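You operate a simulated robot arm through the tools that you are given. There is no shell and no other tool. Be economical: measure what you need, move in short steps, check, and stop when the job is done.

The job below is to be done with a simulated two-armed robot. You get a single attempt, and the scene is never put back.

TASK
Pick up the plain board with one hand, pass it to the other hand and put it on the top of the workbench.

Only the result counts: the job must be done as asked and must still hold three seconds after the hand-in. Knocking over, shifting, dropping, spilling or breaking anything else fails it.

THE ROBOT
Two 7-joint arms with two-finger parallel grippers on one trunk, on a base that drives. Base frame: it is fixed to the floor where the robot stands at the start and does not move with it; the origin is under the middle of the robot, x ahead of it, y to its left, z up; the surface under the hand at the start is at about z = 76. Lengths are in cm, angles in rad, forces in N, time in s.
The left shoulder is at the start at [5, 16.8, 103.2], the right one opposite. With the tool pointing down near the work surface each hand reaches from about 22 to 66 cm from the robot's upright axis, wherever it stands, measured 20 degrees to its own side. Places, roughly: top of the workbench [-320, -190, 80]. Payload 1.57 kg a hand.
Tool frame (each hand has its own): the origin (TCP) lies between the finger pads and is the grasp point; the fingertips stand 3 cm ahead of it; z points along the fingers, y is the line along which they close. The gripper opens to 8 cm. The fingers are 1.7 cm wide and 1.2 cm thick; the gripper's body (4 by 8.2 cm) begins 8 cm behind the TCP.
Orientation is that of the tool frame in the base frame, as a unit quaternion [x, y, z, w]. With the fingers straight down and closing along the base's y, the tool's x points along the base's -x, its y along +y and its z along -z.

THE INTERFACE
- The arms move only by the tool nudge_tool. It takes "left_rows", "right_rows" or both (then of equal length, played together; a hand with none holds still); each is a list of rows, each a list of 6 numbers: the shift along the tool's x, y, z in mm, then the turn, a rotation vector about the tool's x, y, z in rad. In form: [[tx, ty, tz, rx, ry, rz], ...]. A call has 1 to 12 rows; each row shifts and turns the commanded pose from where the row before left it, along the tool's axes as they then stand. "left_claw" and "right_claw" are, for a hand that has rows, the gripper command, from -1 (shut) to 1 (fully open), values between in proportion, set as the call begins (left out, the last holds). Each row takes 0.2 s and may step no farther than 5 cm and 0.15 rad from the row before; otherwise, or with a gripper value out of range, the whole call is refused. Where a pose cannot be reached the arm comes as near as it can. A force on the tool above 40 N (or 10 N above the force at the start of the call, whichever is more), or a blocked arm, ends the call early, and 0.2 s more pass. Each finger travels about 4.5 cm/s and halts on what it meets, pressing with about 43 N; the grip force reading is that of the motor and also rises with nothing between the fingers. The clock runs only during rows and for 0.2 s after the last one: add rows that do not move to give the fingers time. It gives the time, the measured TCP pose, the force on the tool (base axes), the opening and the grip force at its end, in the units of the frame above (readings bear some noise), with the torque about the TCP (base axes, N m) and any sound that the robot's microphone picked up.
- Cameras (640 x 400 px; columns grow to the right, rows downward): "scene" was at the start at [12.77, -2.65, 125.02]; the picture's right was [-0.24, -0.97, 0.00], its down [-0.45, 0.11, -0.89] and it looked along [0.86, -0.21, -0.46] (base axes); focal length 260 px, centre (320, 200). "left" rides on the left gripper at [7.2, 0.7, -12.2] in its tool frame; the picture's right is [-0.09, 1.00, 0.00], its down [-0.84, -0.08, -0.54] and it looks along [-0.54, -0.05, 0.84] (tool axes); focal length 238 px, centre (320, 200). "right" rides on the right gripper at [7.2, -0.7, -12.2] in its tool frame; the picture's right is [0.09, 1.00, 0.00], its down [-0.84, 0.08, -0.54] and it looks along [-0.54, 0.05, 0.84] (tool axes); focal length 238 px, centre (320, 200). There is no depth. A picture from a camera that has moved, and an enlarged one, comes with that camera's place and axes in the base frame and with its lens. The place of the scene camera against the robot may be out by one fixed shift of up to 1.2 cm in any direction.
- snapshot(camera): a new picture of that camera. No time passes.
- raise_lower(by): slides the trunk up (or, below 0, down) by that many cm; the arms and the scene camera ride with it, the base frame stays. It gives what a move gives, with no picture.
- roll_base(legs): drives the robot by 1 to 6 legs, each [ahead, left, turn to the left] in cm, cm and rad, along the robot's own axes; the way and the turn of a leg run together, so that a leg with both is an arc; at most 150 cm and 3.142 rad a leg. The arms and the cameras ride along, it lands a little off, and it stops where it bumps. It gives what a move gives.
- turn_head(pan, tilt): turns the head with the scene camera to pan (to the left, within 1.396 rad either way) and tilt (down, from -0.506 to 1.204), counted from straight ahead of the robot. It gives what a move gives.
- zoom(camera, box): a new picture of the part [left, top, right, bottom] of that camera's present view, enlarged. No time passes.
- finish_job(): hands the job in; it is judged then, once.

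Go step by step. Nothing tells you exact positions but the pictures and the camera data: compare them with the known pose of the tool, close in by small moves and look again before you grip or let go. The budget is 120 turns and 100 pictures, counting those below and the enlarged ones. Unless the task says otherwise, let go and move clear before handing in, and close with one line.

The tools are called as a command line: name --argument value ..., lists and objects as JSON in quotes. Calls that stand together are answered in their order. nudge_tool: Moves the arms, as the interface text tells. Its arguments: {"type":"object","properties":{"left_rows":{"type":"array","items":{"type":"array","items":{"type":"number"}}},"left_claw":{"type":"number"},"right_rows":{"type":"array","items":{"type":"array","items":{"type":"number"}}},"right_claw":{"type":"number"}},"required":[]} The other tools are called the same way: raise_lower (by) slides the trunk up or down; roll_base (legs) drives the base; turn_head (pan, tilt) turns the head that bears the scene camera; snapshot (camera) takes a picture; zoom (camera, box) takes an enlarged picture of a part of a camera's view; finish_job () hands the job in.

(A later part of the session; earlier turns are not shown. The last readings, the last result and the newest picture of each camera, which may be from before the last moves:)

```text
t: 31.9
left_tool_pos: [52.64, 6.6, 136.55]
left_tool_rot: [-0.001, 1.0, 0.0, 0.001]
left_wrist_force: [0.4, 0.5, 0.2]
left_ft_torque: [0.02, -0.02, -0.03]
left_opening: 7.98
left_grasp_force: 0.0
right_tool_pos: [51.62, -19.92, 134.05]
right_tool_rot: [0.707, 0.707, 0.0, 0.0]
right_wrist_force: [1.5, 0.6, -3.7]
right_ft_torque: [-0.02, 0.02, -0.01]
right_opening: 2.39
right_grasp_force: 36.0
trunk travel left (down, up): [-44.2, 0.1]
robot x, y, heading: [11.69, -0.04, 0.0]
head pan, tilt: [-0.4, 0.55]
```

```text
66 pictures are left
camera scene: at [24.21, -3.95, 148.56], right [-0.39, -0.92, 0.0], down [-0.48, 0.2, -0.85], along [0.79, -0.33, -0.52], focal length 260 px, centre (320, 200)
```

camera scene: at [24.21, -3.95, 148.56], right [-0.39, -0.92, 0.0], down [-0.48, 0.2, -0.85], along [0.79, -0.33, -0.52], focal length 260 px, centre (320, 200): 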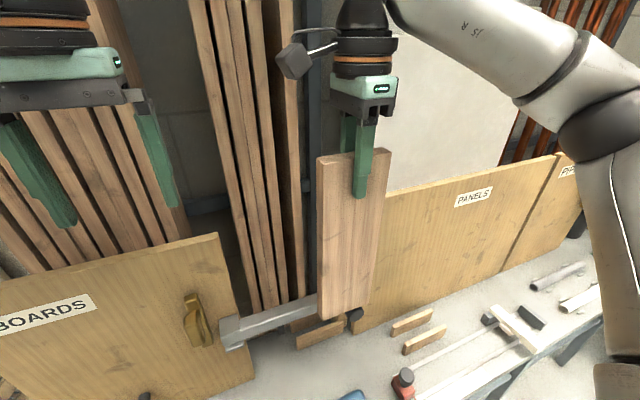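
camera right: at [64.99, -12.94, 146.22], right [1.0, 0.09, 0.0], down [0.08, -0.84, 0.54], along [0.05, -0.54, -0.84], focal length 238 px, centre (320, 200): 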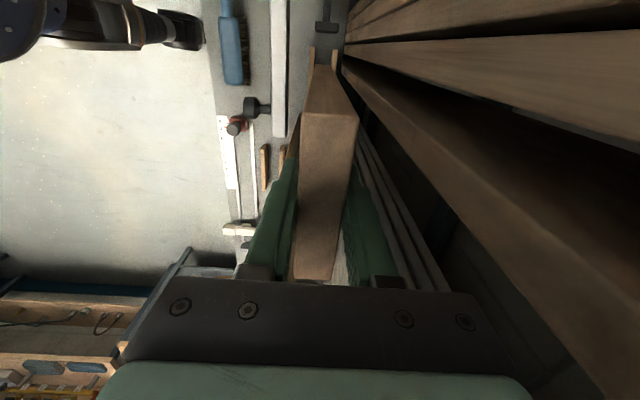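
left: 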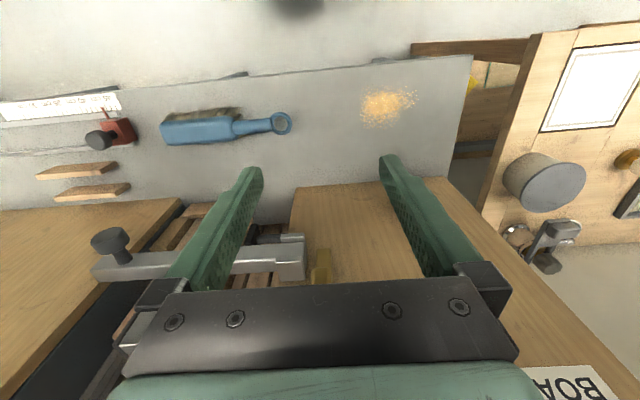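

The board is free. I'll back away from the bench and lower the trunk there, then look around.

roll_base --legs '[[-45, 0, 0]]'

turn_head --pan -1.39 --tilt 0.3

snapshot --camera "scene"

turn_head --pan 1.39 --tilt 0.3

snapshot --camera "scene"

```text
t: 34.6
left_tool_pos: [7.47, 6.48, 136.71]
left_tool_rot: [0.001, 1.0, -0.001, 0.0]
left_wrist_force: [0.1, 0.8, -0.1]
left_ft_torque: [0.03, -0.05, -0.04]
left_opening: 8.01
left_grasp_force: 0.0
right_tool_pos: [6.43, -20.07, 133.99]
right_tool_rot: [0.708, 0.706, 0.001, 0.0]
right_wrist_force: [-0.6, 0.2, -2.5]
right_ft_torque: [-0.02, -0.01, 0.0]
right_opening: 2.38
right_grasp_force: 35.8
trunk travel left (down, up): [-44.2, 0.1]
robot x, y, heading: [-33.31, 0.03, -0.005]
head pan, tilt: [-0.4, 0.55]
```

```text
t: 35.9
left_tool_pos: [7.47, 6.37, 136.54]
left_tool_rot: [-0.001, 1.0, -0.001, 0.0]
left_wrist_force: [0.3, 0.4, -0.3]
left_ft_torque: [0.01, -0.02, -0.02]
left_opening: 8.0
left_grasp_force: 0.1
right_tool_pos: [6.51, -20.08, 134.01]
right_tool_rot: [0.708, 0.706, 0.001, 0.001]
right_wrist_force: [0.1, 0.1, -3.5]
right_ft_torque: [0.0, -0.01, -0.02]
right_opening: 2.41
right_grasp_force: 35.8
trunk travel left (down, up): [-44.2, 0.1]
robot x, y, heading: [-33.31, 0.01, -0.008]
head pan, tilt: [-1.389, 0.3]
```

```text
65 pictures are left
camera scene: at [-27.47, -9.62, 150.86], right [-0.98, -0.18, 0.0], down [-0.05, 0.29, -0.96], along [0.17, -0.94, -0.3], focal length 260 px, centre (320, 200)
```

scene: 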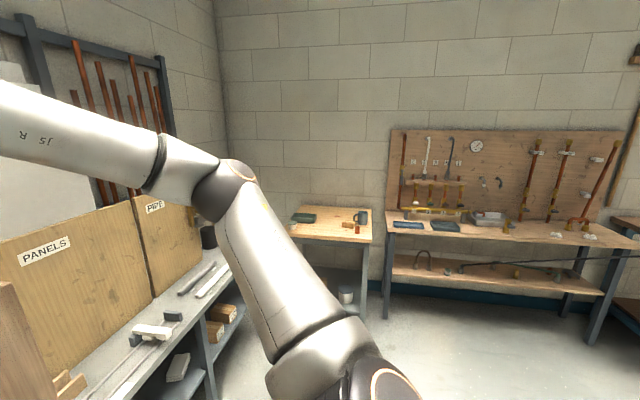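

```text
t: 38.3
left_tool_pos: [7.6, 6.37, 136.58]
left_tool_rot: [0.0, 1.0, 0.0, 0.0]
left_wrist_force: [-0.1, -0.1, 1.8]
left_ft_torque: [0.0, 0.0, -0.01]
left_opening: 8.03
left_grasp_force: 0.0
right_tool_pos: [6.49, -20.05, 133.92]
right_tool_rot: [0.709, 0.706, 0.001, 0.001]
right_wrist_force: [-0.8, -0.6, -3.5]
right_ft_torque: [-0.01, -0.01, 0.01]
right_opening: 2.41
right_grasp_force: 35.7
trunk travel left (down, up): [-44.2, 0.1]
robot x, y, heading: [-33.18, 0.1, -0.005]
head pan, tilt: [1.389, 0.3]
```

```text
64 pictures are left
camera scene: at [-27.42, 8.75, 150.87], right [0.98, -0.18, 0.0], down [-0.05, -0.29, -0.96], along [0.18, 0.94, -0.3], focal length 260 px, centre (320, 200)
```

scene: 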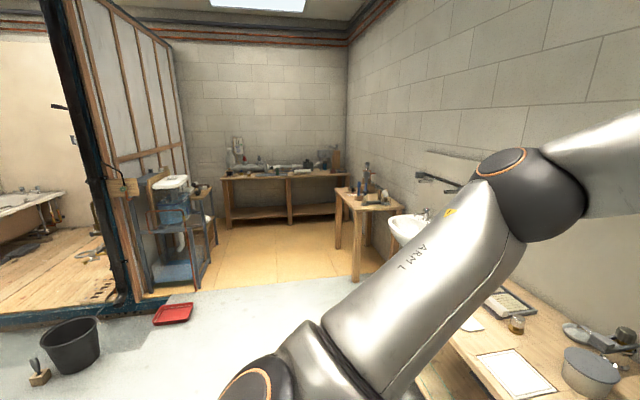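

Free space here. I'll do the handover now: first move the left hand aside and turn it so its fingers close along x.

nudge_tool --left_rows '[[0, 45, 0, 0, 0, 0], [0, 45, 0, 0, 0, -0.1428], [0, 0, 0, 0, 0, -0.1428], [0, 0, 0, 0, 0, -0.1428], [0, 0, 0, 0, 0, -0.1428], [0, 0, 0, 0, 0, -0.1428], [0, 0, 0, 0, 0, -0.1428], [0, 0, 0, 0, 0, -0.1428], [0, 0, 0, 0, 0, -0.1428], [0, 0, 0, 0, 0, -0.1428], [0, 0, 0, 0, 0, -0.1428], [0, 0, 0, 0, 0, -0.1428]]'

nudge_tool --left_rows '[[0, 0, 0, 0, 0.1428, 0], [0, 0, 0, 0, 0.1428, 0], [0, 0, 0, 0, 0.1428, 0], [0, 0, 0, 0, 0.1428, 0], [0, 0, 0, 0, 0.1428, 0], [0, 0, 0, 0, 0.1428, 0], [0, 0, 0, 0, 0, 0]]'

turn_head --pan 0 --tilt 0.5

snapshot --camera "scene"

```text
t: 40.9
left_tool_pos: [7.54, 15.39, 136.55]
left_tool_rot: [0.707, -0.707, 0.0, 0.0]
left_wrist_force: [-0.9, -0.1, -0.1]
left_ft_torque: [0.0, 0.0, 0.02]
left_opening: 8.04
left_grasp_force: 0.1
right_tool_pos: [6.59, -19.91, 133.96]
right_tool_rot: [0.708, 0.706, 0.001, 0.001]
right_wrist_force: [-0.6, -0.5, -3.1]
right_ft_torque: [0.02, -0.02, 0.01]
right_opening: 2.39
right_grasp_force: 35.6
trunk travel left (down, up): [-44.2, 0.1]
robot x, y, heading: [-33.08, -0.15, -0.004]
head pan, tilt: [1.389, 0.3]
```

```text
t: 42.5
left_tool_pos: [7.6, 15.42, 136.58]
left_tool_rot: [-0.643, 0.643, -0.294, -0.294]
left_wrist_force: [-0.4, 0.1, -0.1]
left_ft_torque: [0.02, 0.01, 0.03]
left_opening: 8.01
left_grasp_force: 0.1
right_tool_pos: [6.52, -20.14, 134.03]
right_tool_rot: [0.709, 0.706, 0.001, 0.0]
right_wrist_force: [-0.6, -0.5, -3.5]
right_ft_torque: [0.01, 0.0, -0.01]
right_opening: 2.37
right_grasp_force: 36.3
trunk travel left (down, up): [-44.2, 0.1]
robot x, y, heading: [-33.16, 0.1, -0.005]
head pan, tilt: [1.389, 0.3]
```

```text
t: 44.1
left_tool_pos: [7.63, 15.42, 136.43]
left_tool_rot: [-0.643, 0.644, -0.294, -0.294]
left_wrist_force: [0.5, -0.5, -0.7]
left_ft_torque: [-0.03, -0.02, -0.02]
left_opening: 7.99
left_grasp_force: 0.1
right_tool_pos: [6.49, -19.98, 133.96]
right_tool_rot: [0.709, 0.705, 0.001, 0.0]
right_wrist_force: [0.0, 0.2, -4.0]
right_ft_torque: [0.0, 0.02, -0.02]
right_opening: 2.39
right_grasp_force: 36.0
trunk travel left (down, up): [-44.2, 0.1]
robot x, y, heading: [-33.0, 0.13, -0.002]
head pan, tilt: [0.0, 0.499]
```

```text
63 pictures are left
camera scene: at [-20.04, -0.45, 149.03], right [0.0, -1.0, 0.0], down [-0.48, 0.0, -0.88], along [0.88, 0.0, -0.48], focal length 260 px, centre (320, 200)
```

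scene: 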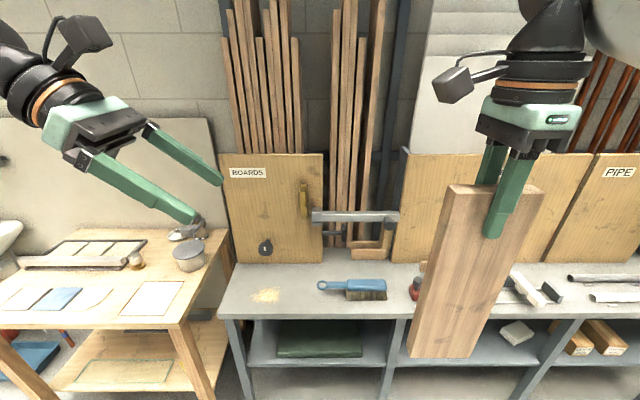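

Works well. I'll finish the tilt to point the left fingers horizontally, then lower them to mid-board height.

nudge_tool --left_rows '[[0, 0, 0, 0, 0.1428, 0], [0, 0, 0, 0, 0.1428, 0], [0, 0, 0, 0, 0.1428, 0], [0, 0, 0, 0, 0.1428, 0], [0, 0, 0, 0, 0.1428, 0], [-40, 0, 0, 0, 0, 0], [-40, 0, 0, 0, 0, 0], [-40, 0, 0, 0, 0, 0], [-35, 0, 0, 0, 0, 0], [0, 11, 0, 0, 0, 0], [0, 0, 0, 0, 0, 0]]'

snapshot --camera "scene"

snapshot --camera "left"

```text
t: 46.5
left_tool_pos: [6.45, 15.46, 121.01]
left_tool_rot: [0.499, -0.501, 0.499, 0.501]
left_wrist_force: [-0.4, -0.5, -0.2]
left_ft_torque: [0.0, 0.03, 0.01]
left_opening: 7.99
left_grasp_force: 0.0
right_tool_pos: [6.6, -20.12, 134.01]
right_tool_rot: [0.708, 0.706, 0.0, 0.001]
right_wrist_force: [-0.2, -0.1, -2.9]
right_ft_torque: [0.03, -0.01, 0.01]
right_opening: 2.38
right_grasp_force: 36.4
trunk travel left (down, up): [-44.2, 0.1]
robot x, y, heading: [-33.47, 0.01, -0.004]
head pan, tilt: [0.0, 0.499]
```

```text
62 pictures are left
camera scene: at [-20.01, -0.46, 149.02], right [0.0, -1.0, 0.0], down [-0.48, 0.0, -0.88], along [0.88, 0.0, -0.48], focal length 260 px, centre (320, 200)
```

scene: 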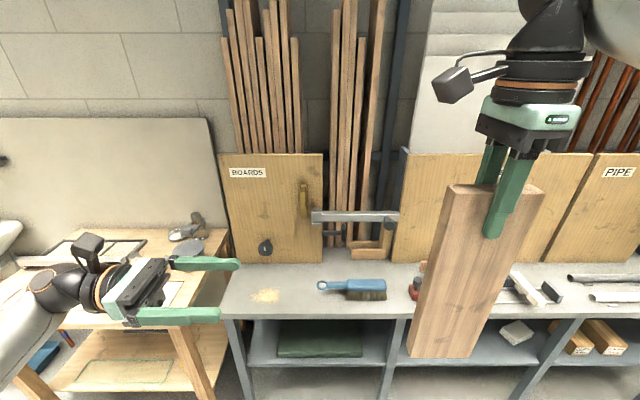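

```text
61 pictures are left
camera left: at [5.96, 27.59, 128.17], right [-1.0, 0.0, -0.09], down [0.08, 0.54, -0.84], along [0.05, -0.84, -0.54], focal length 238 px, centre (320, 200)
```

left: 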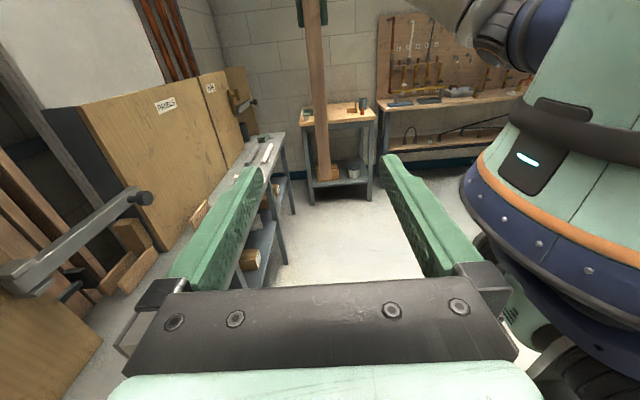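

nudge_tool --left_rows '[[0, 0, 40, 0, 0, 0], [0, 0, 40, 0, 0, 0], [0, 0, 40, 0, 0, 0], [0, 0, 40, 0, 0, 0], [0, 0, 40, 0, 0, 0], [0, 0, 40, 0, 0, 0], [0, 0, 0, 0, 0, 0]]'

snapshot --camera "left"

snapshot --camera "scene"

```text
t: 48.1
left_tool_pos: [6.39, -8.36, 121.04]
left_tool_rot: [-0.5, 0.5, -0.5, -0.5]
left_wrist_force: [0.0, 0.3, 0.3]
left_ft_torque: [-0.02, 0.05, 0.0]
left_opening: 7.99
left_grasp_force: 0.0
right_tool_pos: [6.53, -19.94, 133.96]
right_tool_rot: [0.708, 0.706, 0.001, 0.0]
right_wrist_force: [-0.5, -0.2, -3.6]
right_ft_torque: [-0.04, 0.01, 0.01]
right_opening: 2.36
right_grasp_force: 36.1
trunk travel left (down, up): [-44.2, 0.1]
robot x, y, heading: [-33.37, 0.1, -0.005]
head pan, tilt: [0.0, 0.499]
```

```text
60 pictures are left
camera left: at [5.92, 3.69, 128.18], right [-1.0, 0.0, -0.09], down [0.08, 0.54, -0.84], along [0.05, -0.84, -0.54], focal length 238 px, centre (320, 200)
```

left: 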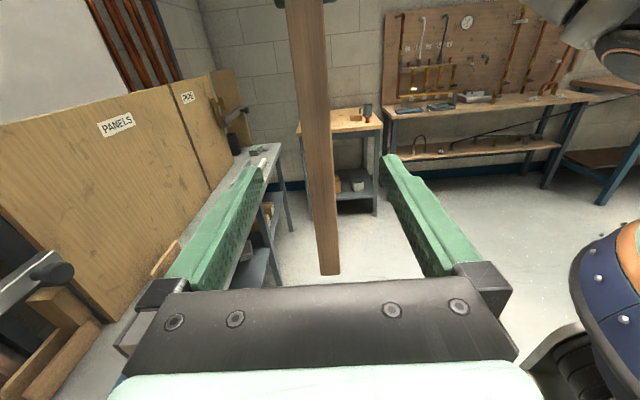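

```text
59 pictures are left
camera scene: at [-20.05, -0.4, 149.03], right [0.0, -1.0, 0.0], down [-0.48, 0.0, -0.88], along [0.88, 0.0, -0.48], focal length 260 px, centre (320, 200)
```

scene: 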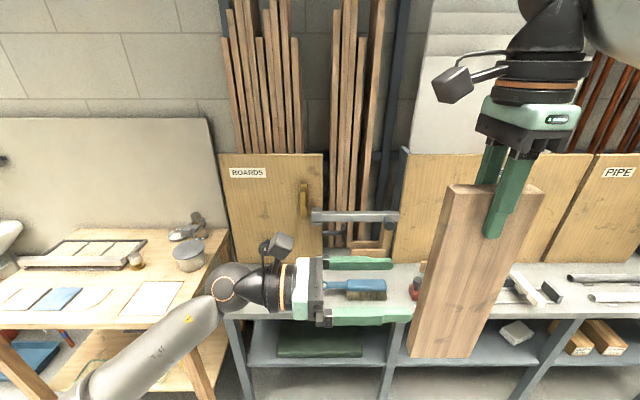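

The board edge is centred between the left fingers. I'll advance and close.

nudge_tool --left_rows '[[0, 0, 30, 0, 0, 0], [0, 0, 30, 0, 0, 0], [0, 0, 30, 0, 0, 0], [0, 0, 6, 0, 0, 0], [0, 0, 0, 0, 0, 0]]'

snapshot --camera "left"

snapshot --camera "scene"

```text
t: 49.3
left_tool_pos: [6.39, -18.24, 121.13]
left_tool_rot: [-0.499, 0.501, -0.5, -0.5]
left_wrist_force: [0.5, 0.1, 0.3]
left_ft_torque: [-0.04, 0.04, -0.01]
left_opening: 8.0
left_grasp_force: 0.0
right_tool_pos: [6.42, -19.98, 133.89]
right_tool_rot: [0.708, 0.706, 0.001, 0.001]
right_wrist_force: [0.8, -0.3, -3.9]
right_ft_torque: [-0.01, 0.02, -0.03]
right_opening: 2.38
right_grasp_force: 36.5
trunk travel left (down, up): [-44.2, 0.1]
robot x, y, heading: [-33.35, -0.05, -0.001]
head pan, tilt: [0.0, 0.499]
```

```text
58 pictures are left
camera left: at [5.87, -6.05, 128.15], right [-1.0, 0.0, -0.09], down [0.08, 0.54, -0.84], along [0.05, -0.84, -0.54], focal length 238 px, centre (320, 200)
```

left: 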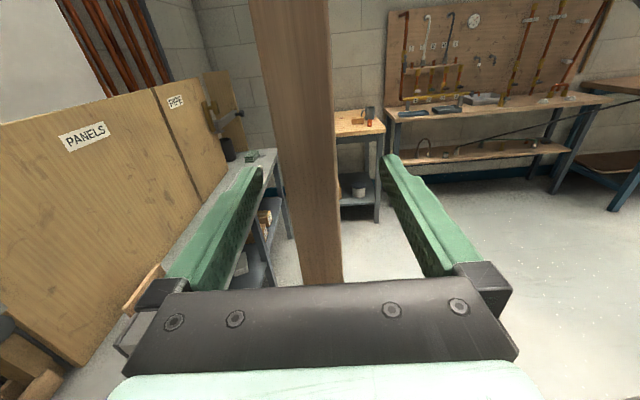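

```text
57 pictures are left
camera scene: at [-20.04, -0.47, 149.02], right [0.0, -1.0, 0.0], down [-0.48, 0.0, -0.88], along [0.88, 0.0, -0.48], focal length 260 px, centre (320, 200)
```

scene: 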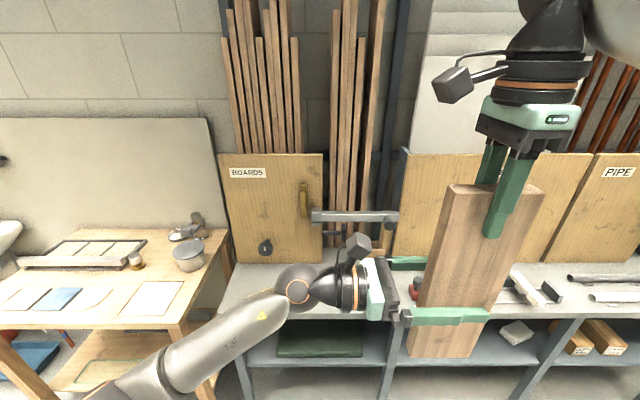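

nudge_tool --left_rows '[[0, 0, 0, 0, 0, 0], [0, 0, 0, 0, 0, 0], [0, 0, 0, 0, 0, 0], [0, 0, 0, 0, 0, 0], [0, 0, 0, 0, 0, 0]]' --left_claw -1

snapshot --camera "scene"

```text
t: 50.5
left_tool_pos: [6.37, -18.15, 121.02]
left_tool_rot: [0.501, -0.5, 0.501, 0.499]
left_wrist_force: [7.0, -2.3, -0.6]
left_ft_torque: [-0.04, 0.25, -0.1]
left_opening: 2.41
left_grasp_force: 29.4
right_tool_pos: [6.56, -20.04, 133.97]
right_tool_rot: [0.708, 0.707, 0.001, 0.0]
right_wrist_force: [-7.4, 1.5, -4.5]
right_ft_torque: [0.3, 0.7, 0.23]
right_opening: 2.37
right_grasp_force: 36.1
trunk travel left (down, up): [-44.2, 0.1]
robot x, y, heading: [-33.05, -0.11, -0.001]
head pan, tilt: [0.0, 0.499]
```

```text
56 pictures are left
camera scene: at [-20.04, -0.46, 149.02], right [0.0, -1.0, 0.0], down [-0.48, 0.0, -0.88], along [0.88, 0.0, -0.48], focal length 260 px, centre (320, 200)
```

scene: 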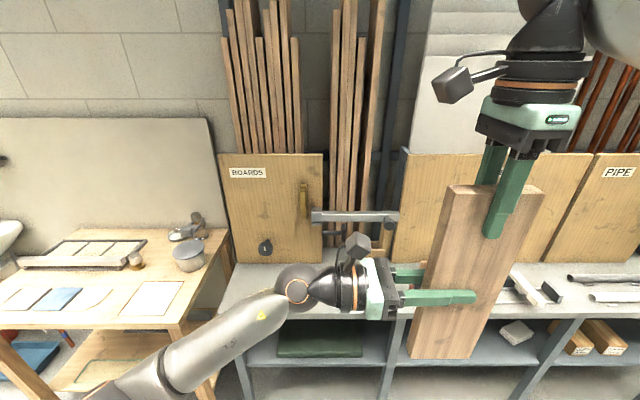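

Both hands hold the board. Next I'll open the right hand and then move it up clear.

nudge_tool --right_rows '[[0, 0, 0, 0, 0, 0], [0, 0, 0, 0, 0, 0], [0, 0, 0, 0, 0, 0], [0, 0, 0, 0, 0, 0]]' --right_claw 1

nudge_tool --right_rows '[[0, 0, -20, 0, 0, 0], [0, 0, -30, 0, 0, 0], [0, 0, -30, 0, 0, 0], [0, 0, 0, 0, 0, 0]]'

snapshot --camera "scene"

```text
t: 51.5
left_tool_pos: [6.31, -18.09, 120.97]
left_tool_rot: [-0.5, 0.5, -0.5, -0.5]
left_wrist_force: [-0.6, 0.1, -0.3]
left_ft_torque: [0.08, 0.01, -0.01]
left_opening: 2.38
left_grasp_force: 35.2
right_tool_pos: [6.75, -20.09, 134.06]
right_tool_rot: [0.708, 0.706, 0.001, 0.001]
right_wrist_force: [-0.3, 0.3, 0.2]
right_ft_torque: [0.0, 0.05, 0.02]
right_opening: 8.03
right_grasp_force: 0.0
trunk travel left (down, up): [-44.2, 0.1]
robot x, y, heading: [-32.92, 0.37, -0.004]
head pan, tilt: [0.0, 0.499]
```

```text
t: 52.5
left_tool_pos: [6.44, -18.28, 120.92]
left_tool_rot: [-0.5, 0.501, -0.499, -0.501]
left_wrist_force: [0.7, -0.4, 0.5]
left_ft_torque: [0.06, 0.01, -0.01]
left_opening: 2.37
left_grasp_force: 36.1
right_tool_pos: [6.28, -20.17, 142.13]
right_tool_rot: [0.708, 0.706, 0.002, 0.0]
right_wrist_force: [0.8, 0.1, 0.4]
right_ft_torque: [-0.01, 0.0, 0.01]
right_opening: 8.01
right_grasp_force: 0.0
trunk travel left (down, up): [-44.2, 0.1]
robot x, y, heading: [-33.21, 0.35, -0.003]
head pan, tilt: [0.0, 0.499]
```

```text
55 pictures are left
camera scene: at [-19.99, -0.5, 149.02], right [0.0, -1.0, 0.0], down [-0.48, 0.0, -0.88], along [0.88, 0.0, -0.48], focal length 260 px, centre (320, 200)
```

scene: 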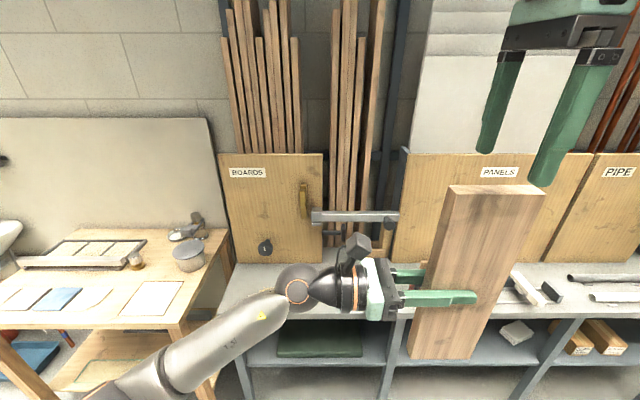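

The left hand holds the board alone. I'll move the right hand off to the right, bring the left hand back toward the centre, and yaw it forward.

nudge_tool --right_rows '[[-40, 0, 0, 0, 0, 0], [-40, 0, 0, 0, 0, 0], [-40, 0, 0, 0, 0, 0], [-30, -30, 0, 0, 0, 0], [0, -30, 20, 0, 0, 0], [0, 0, 0, 0, 0, 0]]' --right_claw 0

nudge_tool --left_rows '[[0, 0, -40, 0, 0, 0], [0, 0, -40, 0, 0, 0], [0, 0, -40, 0, 0, 0], [0, 0, -40, 0, 0, 0], [0, 0, -40, 0, 0, 0], [0, 0, -40, 0, 0, 0], [0, 0, 0, 0, 0, 0]]'

nudge_tool --left_rows '[[0, 0, 0, 0.1428, 0, 0], [0, 0, 0, 0.1428, 0, 0], [0, 0, 0, 0.1428, 0, 0], [0, 0, 0, 0.1428, 0, 0], [0, 0, 0, 0.1428, 0, 0], [0, 0, 0, 0.1428, 0, 0], [0, 0, 0, 0.1428, 0, 0], [0, 0, 0, 0.1428, 0, 0], [0, 0, 0, 0.1428, 0, 0], [0, 0, 0, 0.1428, 0, 0], [0, 0, 0, 0.1428, 0, 0], [0, 0, 0, 0, 0, 0]]'

snapshot --camera "scene"

```text
t: 53.9
left_tool_pos: [6.46, -18.13, 120.91]
left_tool_rot: [0.498, -0.502, 0.498, 0.502]
left_wrist_force: [0.4, 0.2, 0.6]
left_ft_torque: [0.06, -0.01, -0.02]
left_opening: 2.39
left_grasp_force: 35.1
right_tool_pos: [0.64, -34.79, 140.04]
right_tool_rot: [0.708, 0.706, 0.0, 0.001]
right_wrist_force: [-0.1, 0.2, -1.0]
right_ft_torque: [-0.02, -0.03, -0.02]
right_opening: 4.0
right_grasp_force: 0.1
trunk travel left (down, up): [-44.2, 0.1]
robot x, y, heading: [-33.14, -0.28, -0.007]
head pan, tilt: [0.0, 0.499]
```

```text
t: 55.5
left_tool_pos: [6.53, 5.73, 121.03]
left_tool_rot: [0.5, -0.5, 0.5, 0.5]
left_wrist_force: [-0.4, 0.2, 0.3]
left_ft_torque: [0.08, 0.01, 0.02]
left_opening: 2.38
left_grasp_force: 36.3
right_tool_pos: [0.67, -34.93, 140.04]
right_tool_rot: [0.708, 0.706, 0.001, 0.001]
right_wrist_force: [0.1, 0.3, -0.4]
right_ft_torque: [0.01, 0.01, 0.03]
right_opening: 3.98
right_grasp_force: 0.1
trunk travel left (down, up): [-44.2, 0.1]
robot x, y, heading: [-33.19, 0.2, -0.007]
head pan, tilt: [0.0, 0.499]
```

```text
t: 57.3
left_tool_pos: [9.93, 12.98, 112.79]
left_tool_rot: [0.713, -0.263, 0.65, 0.003]
left_wrist_force: [0.9, -1.0, -0.5]
left_ft_torque: [0.01, 0.08, 0.01]
left_opening: 2.38
left_grasp_force: 35.5
left hand out of reach, approached as far as the arm can: row 6, 7, 8, 9
right_tool_pos: [0.68, -34.88, 140.07]
right_tool_rot: [0.708, 0.706, 0.001, 0.001]
right_wrist_force: [0.1, -0.3, -0.2]
right_ft_torque: [0.0, -0.02, -0.03]
right_opening: 3.97
right_grasp_force: 0.1
trunk travel left (down, up): [-44.2, 0.1]
robot x, y, heading: [-33.07, -0.28, 0.001]
head pan, tilt: [0.0, 0.499]
stopped in row 9 (left hand): the arm was blocked; the commanded pose is now the measured one
```

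```text
54 pictures are left
camera scene: at [-20.07, -0.43, 149.03], right [0.0, -1.0, 0.0], down [-0.48, 0.0, -0.88], along [0.88, 0.0, -0.48], focal length 260 px, centre (320, 200)
```

scene: 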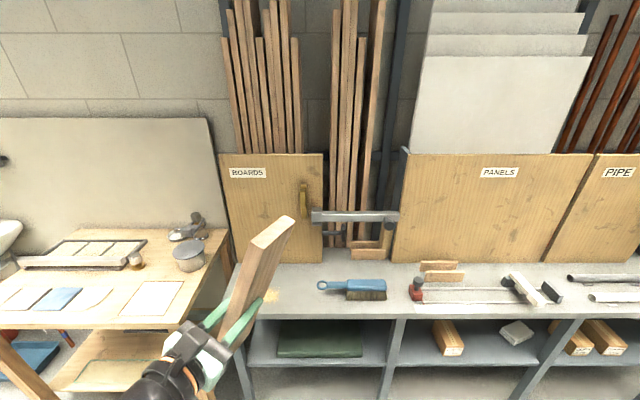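

The wrist hit a limit pointing almost forward. Rolling it (needed anyway to lay the board flat) should relieve this.

nudge_tool --left_rows '[[0, 0, 0, 0, 0, 0.14], [0, 0, 0, 0, 0, 0.14], [0, 0, 0, 0, 0, 0.14], [0, 0, 0, 0, 0, 0.14], [0, 0, 0, 0, 0, 0.14], [0, 0, 0, 0, 0, 0]]'

snapshot --camera "scene"

```text
t: 58.7
left_tool_pos: [10.32, 13.1, 112.79]
left_tool_rot: [0.578, -0.492, 0.612, -0.221]
left_wrist_force: [-0.3, 1.3, -0.5]
left_ft_torque: [0.04, 0.08, 0.02]
left_opening: 2.37
left_grasp_force: 36.1
right_tool_pos: [0.66, -34.91, 139.99]
right_tool_rot: [0.708, 0.706, 0.0, 0.001]
right_wrist_force: [0.4, 0.9, 0.5]
right_ft_torque: [0.02, 0.01, 0.01]
right_opening: 3.99
right_grasp_force: 0.2
trunk travel left (down, up): [-44.2, 0.1]
robot x, y, heading: [-33.09, 0.0, -0.003]
head pan, tilt: [0.0, 0.499]
```

```text
53 pictures are left
camera scene: at [-20.04, -0.45, 149.02], right [0.0, -1.0, 0.0], down [-0.48, 0.0, -0.88], along [0.88, 0.0, -0.48], focal length 260 px, centre (320, 200)
```

scene: 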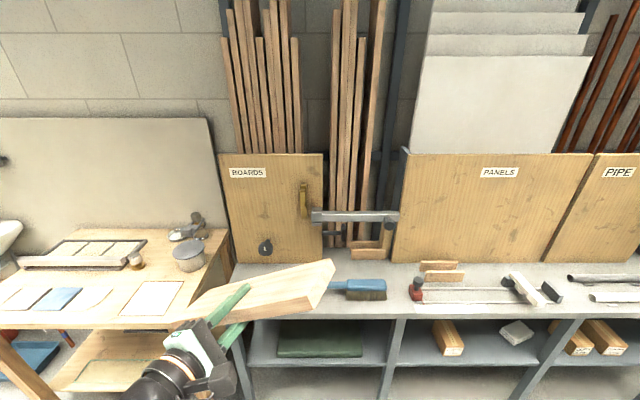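

nudge_tool --left_rows '[[0, 0, 0, 0.0482, -0.062, 0.097], [0, 0, 0, 0.0482, -0.062, 0.097], [0, 0, 0, 0.0482, -0.062, 0.097], [0, 0, 0, 0.0482, -0.062, 0.097], [0, 0, 0, 0.0482, -0.062, 0.097], [0, 0, 0, 0, 0, 0]]'

snapshot --camera "scene"

```text
t: 59.2
left_tool_pos: [9.74, 14.84, 110.44]
left_tool_rot: [-0.493, 0.602, -0.528, 0.339]
left_wrist_force: [-0.1, -0.2, 0.7]
left_ft_torque: [0.02, 0.07, 0.02]
left_opening: 2.4
left_grasp_force: 35.5
left hand out of reach, approached as far as the arm can: row 2
right_tool_pos: [0.56, -34.74, 140.08]
right_tool_rot: [0.708, 0.706, 0.0, 0.001]
right_wrist_force: [-0.2, -1.0, -0.2]
right_ft_torque: [-0.03, 0.03, -0.01]
right_opening: 3.99
right_grasp_force: 0.0
trunk travel left (down, up): [-44.2, 0.1]
robot x, y, heading: [-33.26, 0.23, -0.004]
head pan, tilt: [0.0, 0.499]
stopped in row 2 (left hand): the arm was blocked; the commanded pose is now the measured one
```

```text
52 pictures are left
camera scene: at [-20.07, -0.43, 149.03], right [0.0, -1.0, 0.0], down [-0.48, 0.0, -0.88], along [0.88, 0.0, -0.48], focal length 260 px, centre (320, 200)
```

scene: 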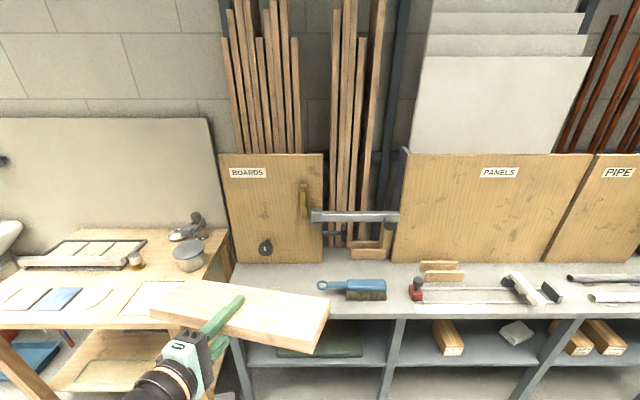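

The hand needs more forward room to straighten out. There's free space ahead, so I'll extend it and then finish the orientation.

nudge_tool --left_rows '[[0, -10, 40, 0, 0, 0], [0, -10, 40, 0, 0, 0], [0, -10, 40, 0, 0, 0], [0, 0, 0, 0, 0, 0]]'

```text
t: 59.7
left_tool_pos: [14.99, 17.52, 107.24]
left_tool_rot: [-0.445, 0.677, -0.437, 0.391]
left_wrist_force: [-0.3, -0.2, 1.3]
left_ft_torque: [0.03, 0.08, 0.0]
left_opening: 2.37
left_grasp_force: 35.7
right_tool_pos: [0.61, -34.89, 140.13]
right_tool_rot: [0.708, 0.707, 0.0, 0.0]
right_wrist_force: [-0.6, 0.7, -0.6]
right_ft_torque: [0.02, -0.02, 0.02]
right_opening: 4.0
right_grasp_force: 0.0
trunk travel left (down, up): [-44.2, 0.1]
robot x, y, heading: [-33.47, 0.27, -0.002]
head pan, tilt: [0.0, 0.499]
stopped in row 2 (left hand): the arm was blocked; the commanded pose is now the measured one
```

nudge_tool --left_rows '[[0, 0, 0, 0, 0, 0], [0, -5, 15, 0, 0, 0], [0, -5, 15, 0, 0, 0], [0, -5, 15, 0, 0, 0], [0, 0, 0, 0, 0, 0]]'

snapshot --camera "scene"

```text
t: 60.5
left_tool_pos: [16.82, 23.59, 105.49]
left_tool_rot: [-0.389, 0.736, -0.325, 0.448]
left_wrist_force: [0.6, 0.3, -0.5]
left_ft_torque: [0.02, 0.08, 0.01]
left_opening: 2.38
left_grasp_force: 35.7
right_tool_pos: [0.62, -34.81, 140.09]
right_tool_rot: [0.709, 0.705, 0.0, 0.001]
right_wrist_force: [0.2, -0.2, -0.1]
right_ft_torque: [-0.01, -0.01, 0.01]
right_opening: 3.98
right_grasp_force: 0.1
trunk travel left (down, up): [-44.2, 0.1]
robot x, y, heading: [-33.5, 0.15, -0.003]
head pan, tilt: [0.0, 0.499]
stopped in row 3 (left hand): the arm was blocked; the commanded pose is now the measured one
```

```text
51 pictures are left
camera scene: at [-20.0, -0.4, 149.02], right [0.0, -1.0, 0.0], down [-0.48, 0.0, -0.88], along [0.88, 0.0, -0.48], focal length 260 px, centre (320, 200)
```

scene: 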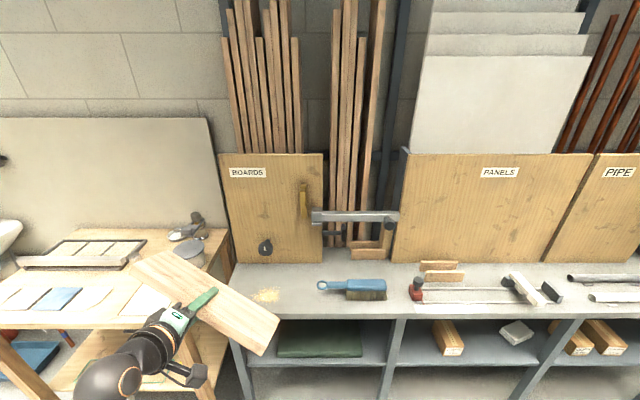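

nudge_tool --left_rows '[[0, 0, 0, 0, 0, 0], [0, 0, 0, 0.045, -0.028, -0.06], [0, 0, 0, 0.045, -0.028, -0.06], [0, 0, 0, 0.045, -0.028, -0.06], [0, 0, 0, 0.045, -0.028, -0.06], [0, 0, 0, 0, 0, 0]]'

snapshot --camera "scene"

```text
t: 61.9
left_tool_pos: [16.75, 23.46, 105.56]
left_tool_rot: [-0.45, 0.625, -0.421, 0.48]
left_wrist_force: [0.6, 0.2, 0.1]
left_ft_torque: [-0.01, 0.03, 0.0]
left_opening: 2.37
left_grasp_force: 36.1
right_tool_pos: [0.61, -35.0, 139.94]
right_tool_rot: [0.708, 0.706, 0.0, 0.001]
right_wrist_force: [0.1, 0.3, -0.9]
right_ft_torque: [0.0, 0.0, -0.01]
right_opening: 3.98
right_grasp_force: 0.0
trunk travel left (down, up): [-44.2, 0.1]
robot x, y, heading: [-33.33, -0.07, -0.001]
head pan, tilt: [0.0, 0.499]
```

```text
50 pictures are left
camera scene: at [-20.03, -0.45, 149.02], right [0.0, -1.0, 0.0], down [-0.48, 0.0, -0.88], along [0.88, 0.0, -0.48], focal length 260 px, centre (320, 200)
```

scene: 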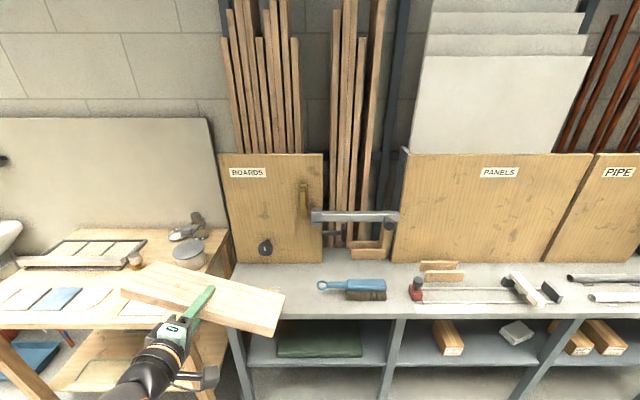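

Good, it now moves freely. I'll finish the rotation.

nudge_tool --left_rows '[[0, 0, 0, 0.045, -0.028, -0.06], [0, 0, 0, 0.045, -0.028, -0.06], [0, 0, 0, 0.045, -0.028, -0.06], [0, 0, 0, 0.045, -0.028, -0.06], [0, 0, 0, 0, 0, 0]]'

snapshot --camera "scene"

snapshot --camera "left"

```text
t: 63.1
left_tool_pos: [16.91, 23.93, 105.78]
left_tool_rot: [-0.489, 0.505, -0.5, 0.506]
left_wrist_force: [-0.7, 0.4, -0.2]
left_ft_torque: [0.01, 0.09, 0.02]
left_opening: 2.39
left_grasp_force: 35.5
right_tool_pos: [0.52, -34.9, 140.04]
right_tool_rot: [0.708, 0.706, 0.001, 0.0]
right_wrist_force: [-0.2, -0.1, -0.6]
right_ft_torque: [0.01, 0.02, -0.04]
right_opening: 4.01
right_grasp_force: 0.0
trunk travel left (down, up): [-44.2, 0.1]
robot x, y, heading: [-33.05, -0.04, -0.002]
head pan, tilt: [0.0, 0.499]
```

```text
49 pictures are left
camera scene: at [-20.03, -0.47, 149.02], right [0.0, -1.0, 0.0], down [-0.48, 0.0, -0.88], along [0.88, 0.0, -0.48], focal length 260 px, centre (320, 200)
```

scene: 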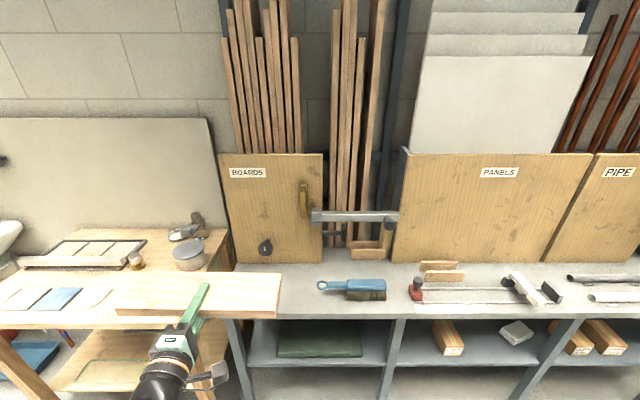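

```text
48 pictures are left
camera left: at [4.83, 16.82, 104.77], right [0.01, 0.11, -0.99], down [-0.54, 0.84, 0.09], along [0.84, 0.53, 0.07], focal length 238 px, centre (320, 200)
```

left: 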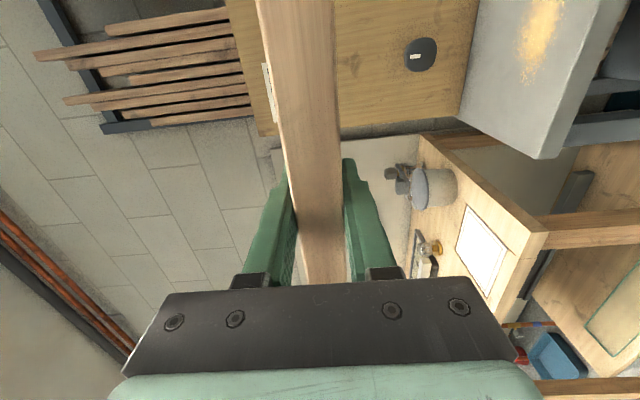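

The board lies flat in the left hand, pointing forward. I'll back up, turn right toward the workbench and look.

roll_base --legs '[[-30, 0, 0], [0, 0, -1.6]]'

turn_head --pan -0.7 --tilt 0.35

snapshot --camera "scene"

turn_head --pan -1.39 --tilt 0.35

snapshot --camera "scene"

```text
t: 69.0
left_tool_pos: [-41.12, -50.27, 105.43]
left_tool_rot: [-0.02, -0.705, 0.709, 0.003]
left_wrist_force: [0.1, -0.6, 0.0]
left_ft_torque: [0.07, 0.02, -0.02]
left_opening: 2.37
left_grasp_force: 35.7
right_tool_pos: [-99.5, -33.09, 139.98]
right_tool_rot: [1.0, -0.012, 0.0, 0.001]
right_wrist_force: [0.0, 0.0, 0.1]
right_ft_torque: [0.01, 0.01, 0.0]
right_opening: 4.03
right_grasp_force: 0.0
trunk travel left (down, up): [-44.2, 0.1]
robot x, y, heading: [-63.94, 0.14, -1.597]
head pan, tilt: [0.0, 0.499]
```

```text
t: 70.1
left_tool_pos: [-41.08, -50.21, 105.45]
left_tool_rot: [-0.021, -0.707, 0.707, 0.002]
left_wrist_force: [0.2, -0.4, 0.7]
left_ft_torque: [0.08, 0.03, 0.01]
left_opening: 2.39
left_grasp_force: 36.0
right_tool_pos: [-99.5, -32.89, 140.03]
right_tool_rot: [1.0, -0.011, 0.0, 0.001]
right_wrist_force: [0.0, 0.0, -0.7]
right_ft_torque: [0.02, 0.01, -0.03]
right_opening: 4.01
right_grasp_force: 0.0
trunk travel left (down, up): [-44.2, 0.1]
robot x, y, heading: [-63.81, -0.05, -1.593]
head pan, tilt: [-0.7, 0.351]
```

```text
47 pictures are left
camera scene: at [-70.21, -11.45, 150.39], right [-0.75, 0.66, 0.0], down [0.23, 0.26, -0.94], along [-0.62, -0.7, -0.34], focal length 260 px, centre (320, 200)
```

scene: 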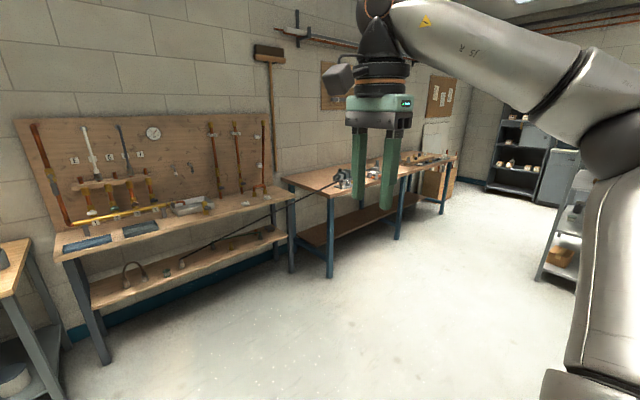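

```text
t: 71.2
left_tool_pos: [-41.07, -50.28, 105.48]
left_tool_rot: [-0.02, -0.706, 0.708, 0.002]
left_wrist_force: [0.1, -0.7, -0.2]
left_ft_torque: [0.08, 0.03, -0.01]
left_opening: 2.37
left_grasp_force: 35.8
right_tool_pos: [-99.39, -32.96, 139.99]
right_tool_rot: [1.0, -0.011, 0.0, 0.001]
right_wrist_force: [0.4, 0.2, 0.5]
right_ft_torque: [-0.01, 0.02, 0.02]
right_opening: 4.02
right_grasp_force: 0.0
trunk travel left (down, up): [-44.2, 0.1]
robot x, y, heading: [-63.68, 0.04, -1.593]
head pan, tilt: [-1.389, 0.351]
```

```text
46 pictures are left
camera scene: at [-73.25, -5.94, 150.4], right [-0.16, 0.99, 0.0], down [0.34, 0.05, -0.94], along [-0.93, -0.15, -0.34], focal length 260 px, centre (320, 200)
```

scene: 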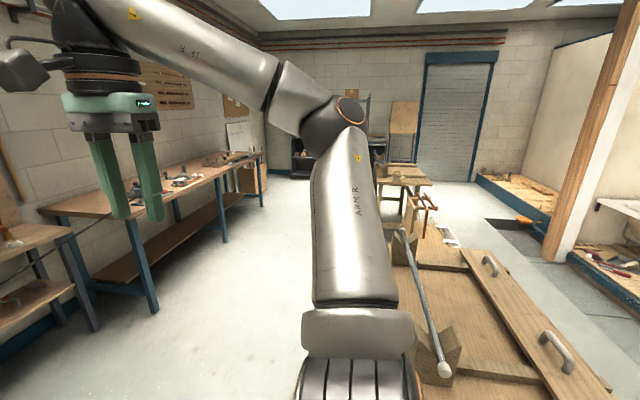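

The workbench is the long bench on the right wall: front edge y≈-155, x from about -205 to -445. I'll drive toward it in stages, strafing while facing the wall.

roll_base --legs '[[55, 0, 0.022], [0, -150, 0]]'

turn_head --pan -0.35 --tilt 0.45

snapshot --camera "scene"

```text
t: 87.2
left_tool_pos: [-191.23, -102.79, 105.44]
left_tool_rot: [-0.017, -0.707, 0.707, -0.001]
left_wrist_force: [-0.4, -0.6, -0.3]
left_ft_torque: [0.04, 0.02, 0.0]
left_opening: 2.38
left_grasp_force: 35.2
right_tool_pos: [-249.98, -86.09, 140.01]
right_tool_rot: [1.0, -0.007, 0.0, 0.001]
right_wrist_force: [0.1, 0.9, -0.6]
right_ft_torque: [0.0, 0.0, -0.01]
right_opening: 4.02
right_grasp_force: 0.1
trunk travel left (down, up): [-44.2, 0.1]
robot x, y, heading: [-214.92, -52.59, -1.586]
head pan, tilt: [-1.389, 0.351]
```

```text
t: 88.5
left_tool_pos: [-191.33, -102.88, 105.47]
left_tool_rot: [-0.018, -0.706, 0.708, -0.001]
left_wrist_force: [1.4, -0.5, -0.3]
left_ft_torque: [0.08, 0.03, 0.02]
left_opening: 2.4
left_grasp_force: 35.4
right_tool_pos: [-249.96, -86.17, 140.03]
right_tool_rot: [1.0, -0.007, 0.0, 0.001]
right_wrist_force: [0.3, 0.2, -0.9]
right_ft_torque: [-0.02, -0.02, 0.0]
right_opening: 4.0
right_grasp_force: 0.1
trunk travel left (down, up): [-44.2, 0.1]
robot x, y, heading: [-214.57, -52.83, -1.588]
head pan, tilt: [-0.351, 0.45]
```

```text
45 pictures are left
camera scene: at [-218.06, -65.87, 149.47], right [-0.93, 0.36, 0.0], down [0.15, 0.41, -0.9], along [-0.32, -0.84, -0.44], focal length 260 px, centre (320, 200)
```

scene: 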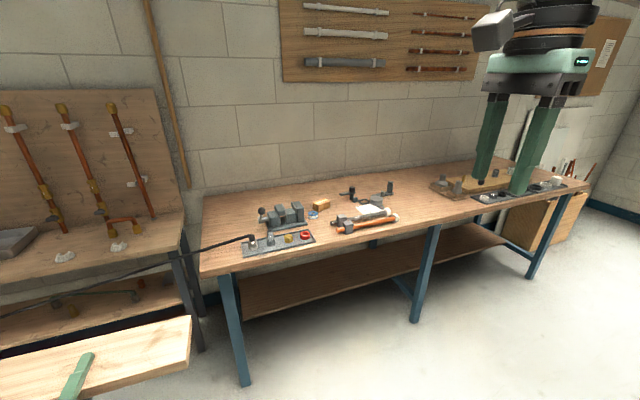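

The free stretch of the bench front is x≈-305 to -355. I'll move ahead a bit, then check the cart on the right before strafing.

roll_base --legs '[[25, 0, 0.017]]'

turn_head --pan -1.3 --tilt 0.5

snapshot --camera "scene"

```text
t: 90.3
left_tool_pos: [-190.62, -127.44, 105.37]
left_tool_rot: [-0.011, -0.707, 0.707, -0.008]
left_wrist_force: [-0.2, -1.0, -0.7]
left_ft_torque: [0.05, 0.03, -0.02]
left_opening: 2.38
left_grasp_force: 36.1
right_tool_pos: [-249.56, -111.75, 140.08]
right_tool_rot: [1.0, 0.001, 0.0, 0.001]
right_wrist_force: [-1.0, 0.3, 0.7]
right_ft_torque: [0.02, 0.03, 0.0]
right_opening: 4.0
right_grasp_force: 0.1
trunk travel left (down, up): [-44.2, 0.1]
robot x, y, heading: [-214.48, -77.79, -1.567]
head pan, tilt: [-0.351, 0.45]
```

```text
t: 91.5
left_tool_pos: [-190.54, -127.46, 105.41]
left_tool_rot: [-0.012, -0.706, 0.708, -0.007]
left_wrist_force: [0.6, 0.1, -0.1]
left_ft_torque: [0.07, 0.01, -0.01]
left_opening: 2.37
left_grasp_force: 36.4
right_tool_pos: [-249.46, -111.55, 140.02]
right_tool_rot: [1.0, 0.002, -0.001, 0.001]
right_wrist_force: [0.0, 0.4, 0.1]
right_ft_torque: [-0.01, 0.02, 0.02]
right_opening: 4.0
right_grasp_force: 0.0
trunk travel left (down, up): [-44.2, 0.1]
robot x, y, heading: [-214.45, -77.52, -1.572]
head pan, tilt: [-1.3, 0.499]
```

```text
44 pictures are left
camera scene: at [-223.59, -84.7, 149.03], right [-0.27, 0.96, 0.0], down [0.46, 0.13, -0.88], along [-0.85, -0.24, -0.48], focal length 260 px, centre (320, 200)
```

scene: 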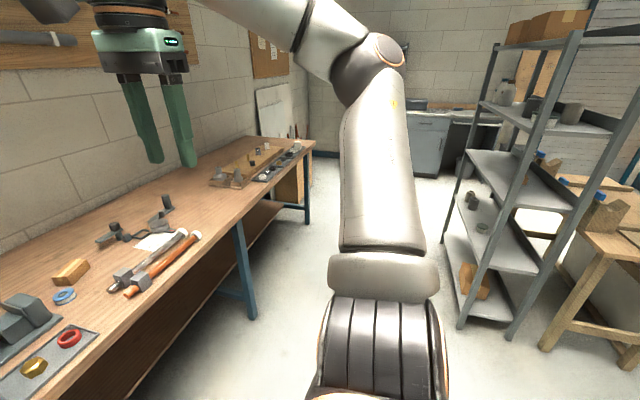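

The shelf rack stays clear of the path (y>-30). I'll go ahead 8 cm and strafe right 139 cm.

roll_base --legs '[[8, 0, 0], [0, -139, 0]]'

turn_head --pan 0.3 --tilt 0.75

snapshot --camera "scene"

```text
t: 104.7
left_tool_pos: [-332.12, -135.37, 105.45]
left_tool_rot: [0.015, 0.707, -0.707, 0.004]
left_wrist_force: [0.5, -0.7, -0.4]
left_ft_torque: [0.08, 0.01, 0.0]
left_opening: 2.38
left_grasp_force: 35.6
right_tool_pos: [-390.88, -119.01, 140.07]
right_tool_rot: [1.0, -0.003, 0.0, 0.001]
right_wrist_force: [0.3, 0.0, -0.2]
right_ft_torque: [-0.02, 0.02, -0.01]
right_opening: 4.0
right_grasp_force: 0.0
trunk travel left (down, up): [-44.2, 0.1]
robot x, y, heading: [-355.64, -85.68, -1.579]
head pan, tilt: [-1.3, 0.499]
```

```text
t: 106.4
left_tool_pos: [-332.19, -135.4, 105.34]
left_tool_rot: [-0.015, -0.706, 0.708, -0.004]
left_wrist_force: [-0.4, -0.2, 0.1]
left_ft_torque: [0.05, 0.01, 0.01]
left_opening: 2.38
left_grasp_force: 35.6
right_tool_pos: [-390.89, -119.12, 140.0]
right_tool_rot: [1.0, -0.004, -0.001, 0.0]
right_wrist_force: [-1.7, 0.2, -0.1]
right_ft_torque: [0.0, -0.01, 0.02]
right_opening: 4.0
right_grasp_force: 0.0
trunk travel left (down, up): [-44.2, 0.1]
robot x, y, heading: [-355.74, -85.37, -1.577]
head pan, tilt: [0.3, 0.75]
```

```text
43 pictures are left
camera scene: at [-353.53, -97.93, 146.83], right [-0.96, -0.29, 0.0], down [-0.2, 0.65, -0.73], along [0.21, -0.7, -0.68], focal length 260 px, centre (320, 200)
```

scene: 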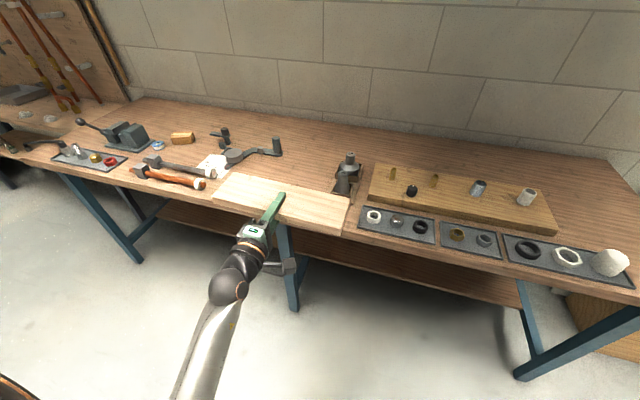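

Free spot: x≈-290 to -335 at the front; the edge is at y≈-151.6. I'll shift 20 cm left, then ahead so the board hovers just inside the edge.

roll_base --legs '[[0, 20, 0.005], [19, 0, 0]]'

turn_head --pan 0.4 --tilt 0.9

snapshot --camera "scene"

snapshot --camera "left"

```text
t: 109.9
left_tool_pos: [-312.5, -154.79, 105.22]
left_tool_rot: [-0.014, -0.707, 0.707, -0.005]
left_wrist_force: [-0.7, -0.8, -0.2]
left_ft_torque: [0.07, 0.02, -0.01]
left_opening: 2.37
left_grasp_force: 35.9
right_tool_pos: [-371.17, -138.61, 139.98]
right_tool_rot: [1.0, -0.003, 0.0, 0.001]
right_wrist_force: [-0.1, -0.3, 0.8]
right_ft_torque: [0.04, -0.01, 0.03]
right_opening: 4.01
right_grasp_force: 0.0
trunk travel left (down, up): [-44.2, 0.1]
robot x, y, heading: [-335.87, -104.84, -1.571]
head pan, tilt: [0.3, 0.75]
```

```text
t: 110.6
left_tool_pos: [-312.47, -154.75, 105.43]
left_tool_rot: [0.015, 0.707, -0.707, 0.004]
left_wrist_force: [0.3, -0.3, 0.1]
left_ft_torque: [0.1, 0.01, 0.03]
left_opening: 2.39
left_grasp_force: 35.7
right_tool_pos: [-371.17, -138.33, 140.14]
right_tool_rot: [1.0, -0.003, 0.001, 0.002]
right_wrist_force: [0.1, -0.1, -0.1]
right_ft_torque: [-0.01, -0.01, 0.01]
right_opening: 3.99
right_grasp_force: 0.2
trunk travel left (down, up): [-44.2, 0.1]
robot x, y, heading: [-335.92, -104.74, -1.576]
head pan, tilt: [0.4, 0.901]
```

```text
42 pictures are left
camera scene: at [-333.36, -116.3, 145.64], right [-0.92, -0.38, 0.0], down [-0.3, 0.72, -0.62], along [0.24, -0.57, -0.78], focal length 260 px, centre (320, 200)
```

scene: 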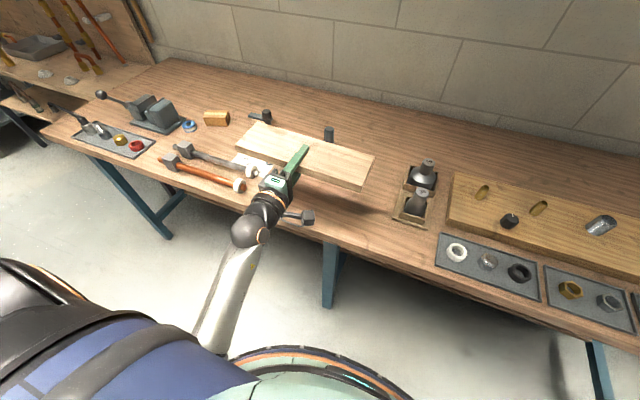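

```text
41 pictures are left
camera left: at [-319.29, -142.47, 104.44], right [0.12, 0.0, -0.99], down [0.84, 0.53, 0.1], along [0.53, -0.85, 0.06], focal length 238 px, centre (320, 200)
```

left: 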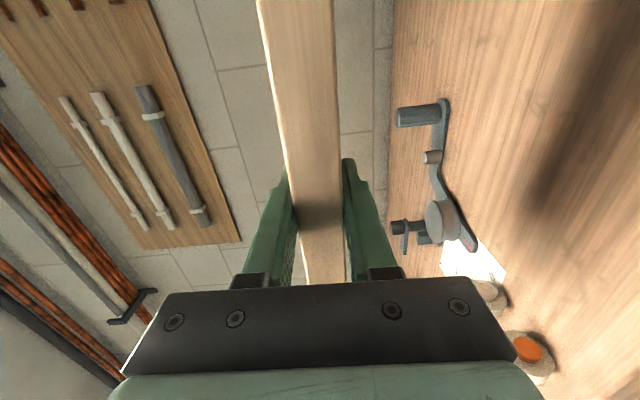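

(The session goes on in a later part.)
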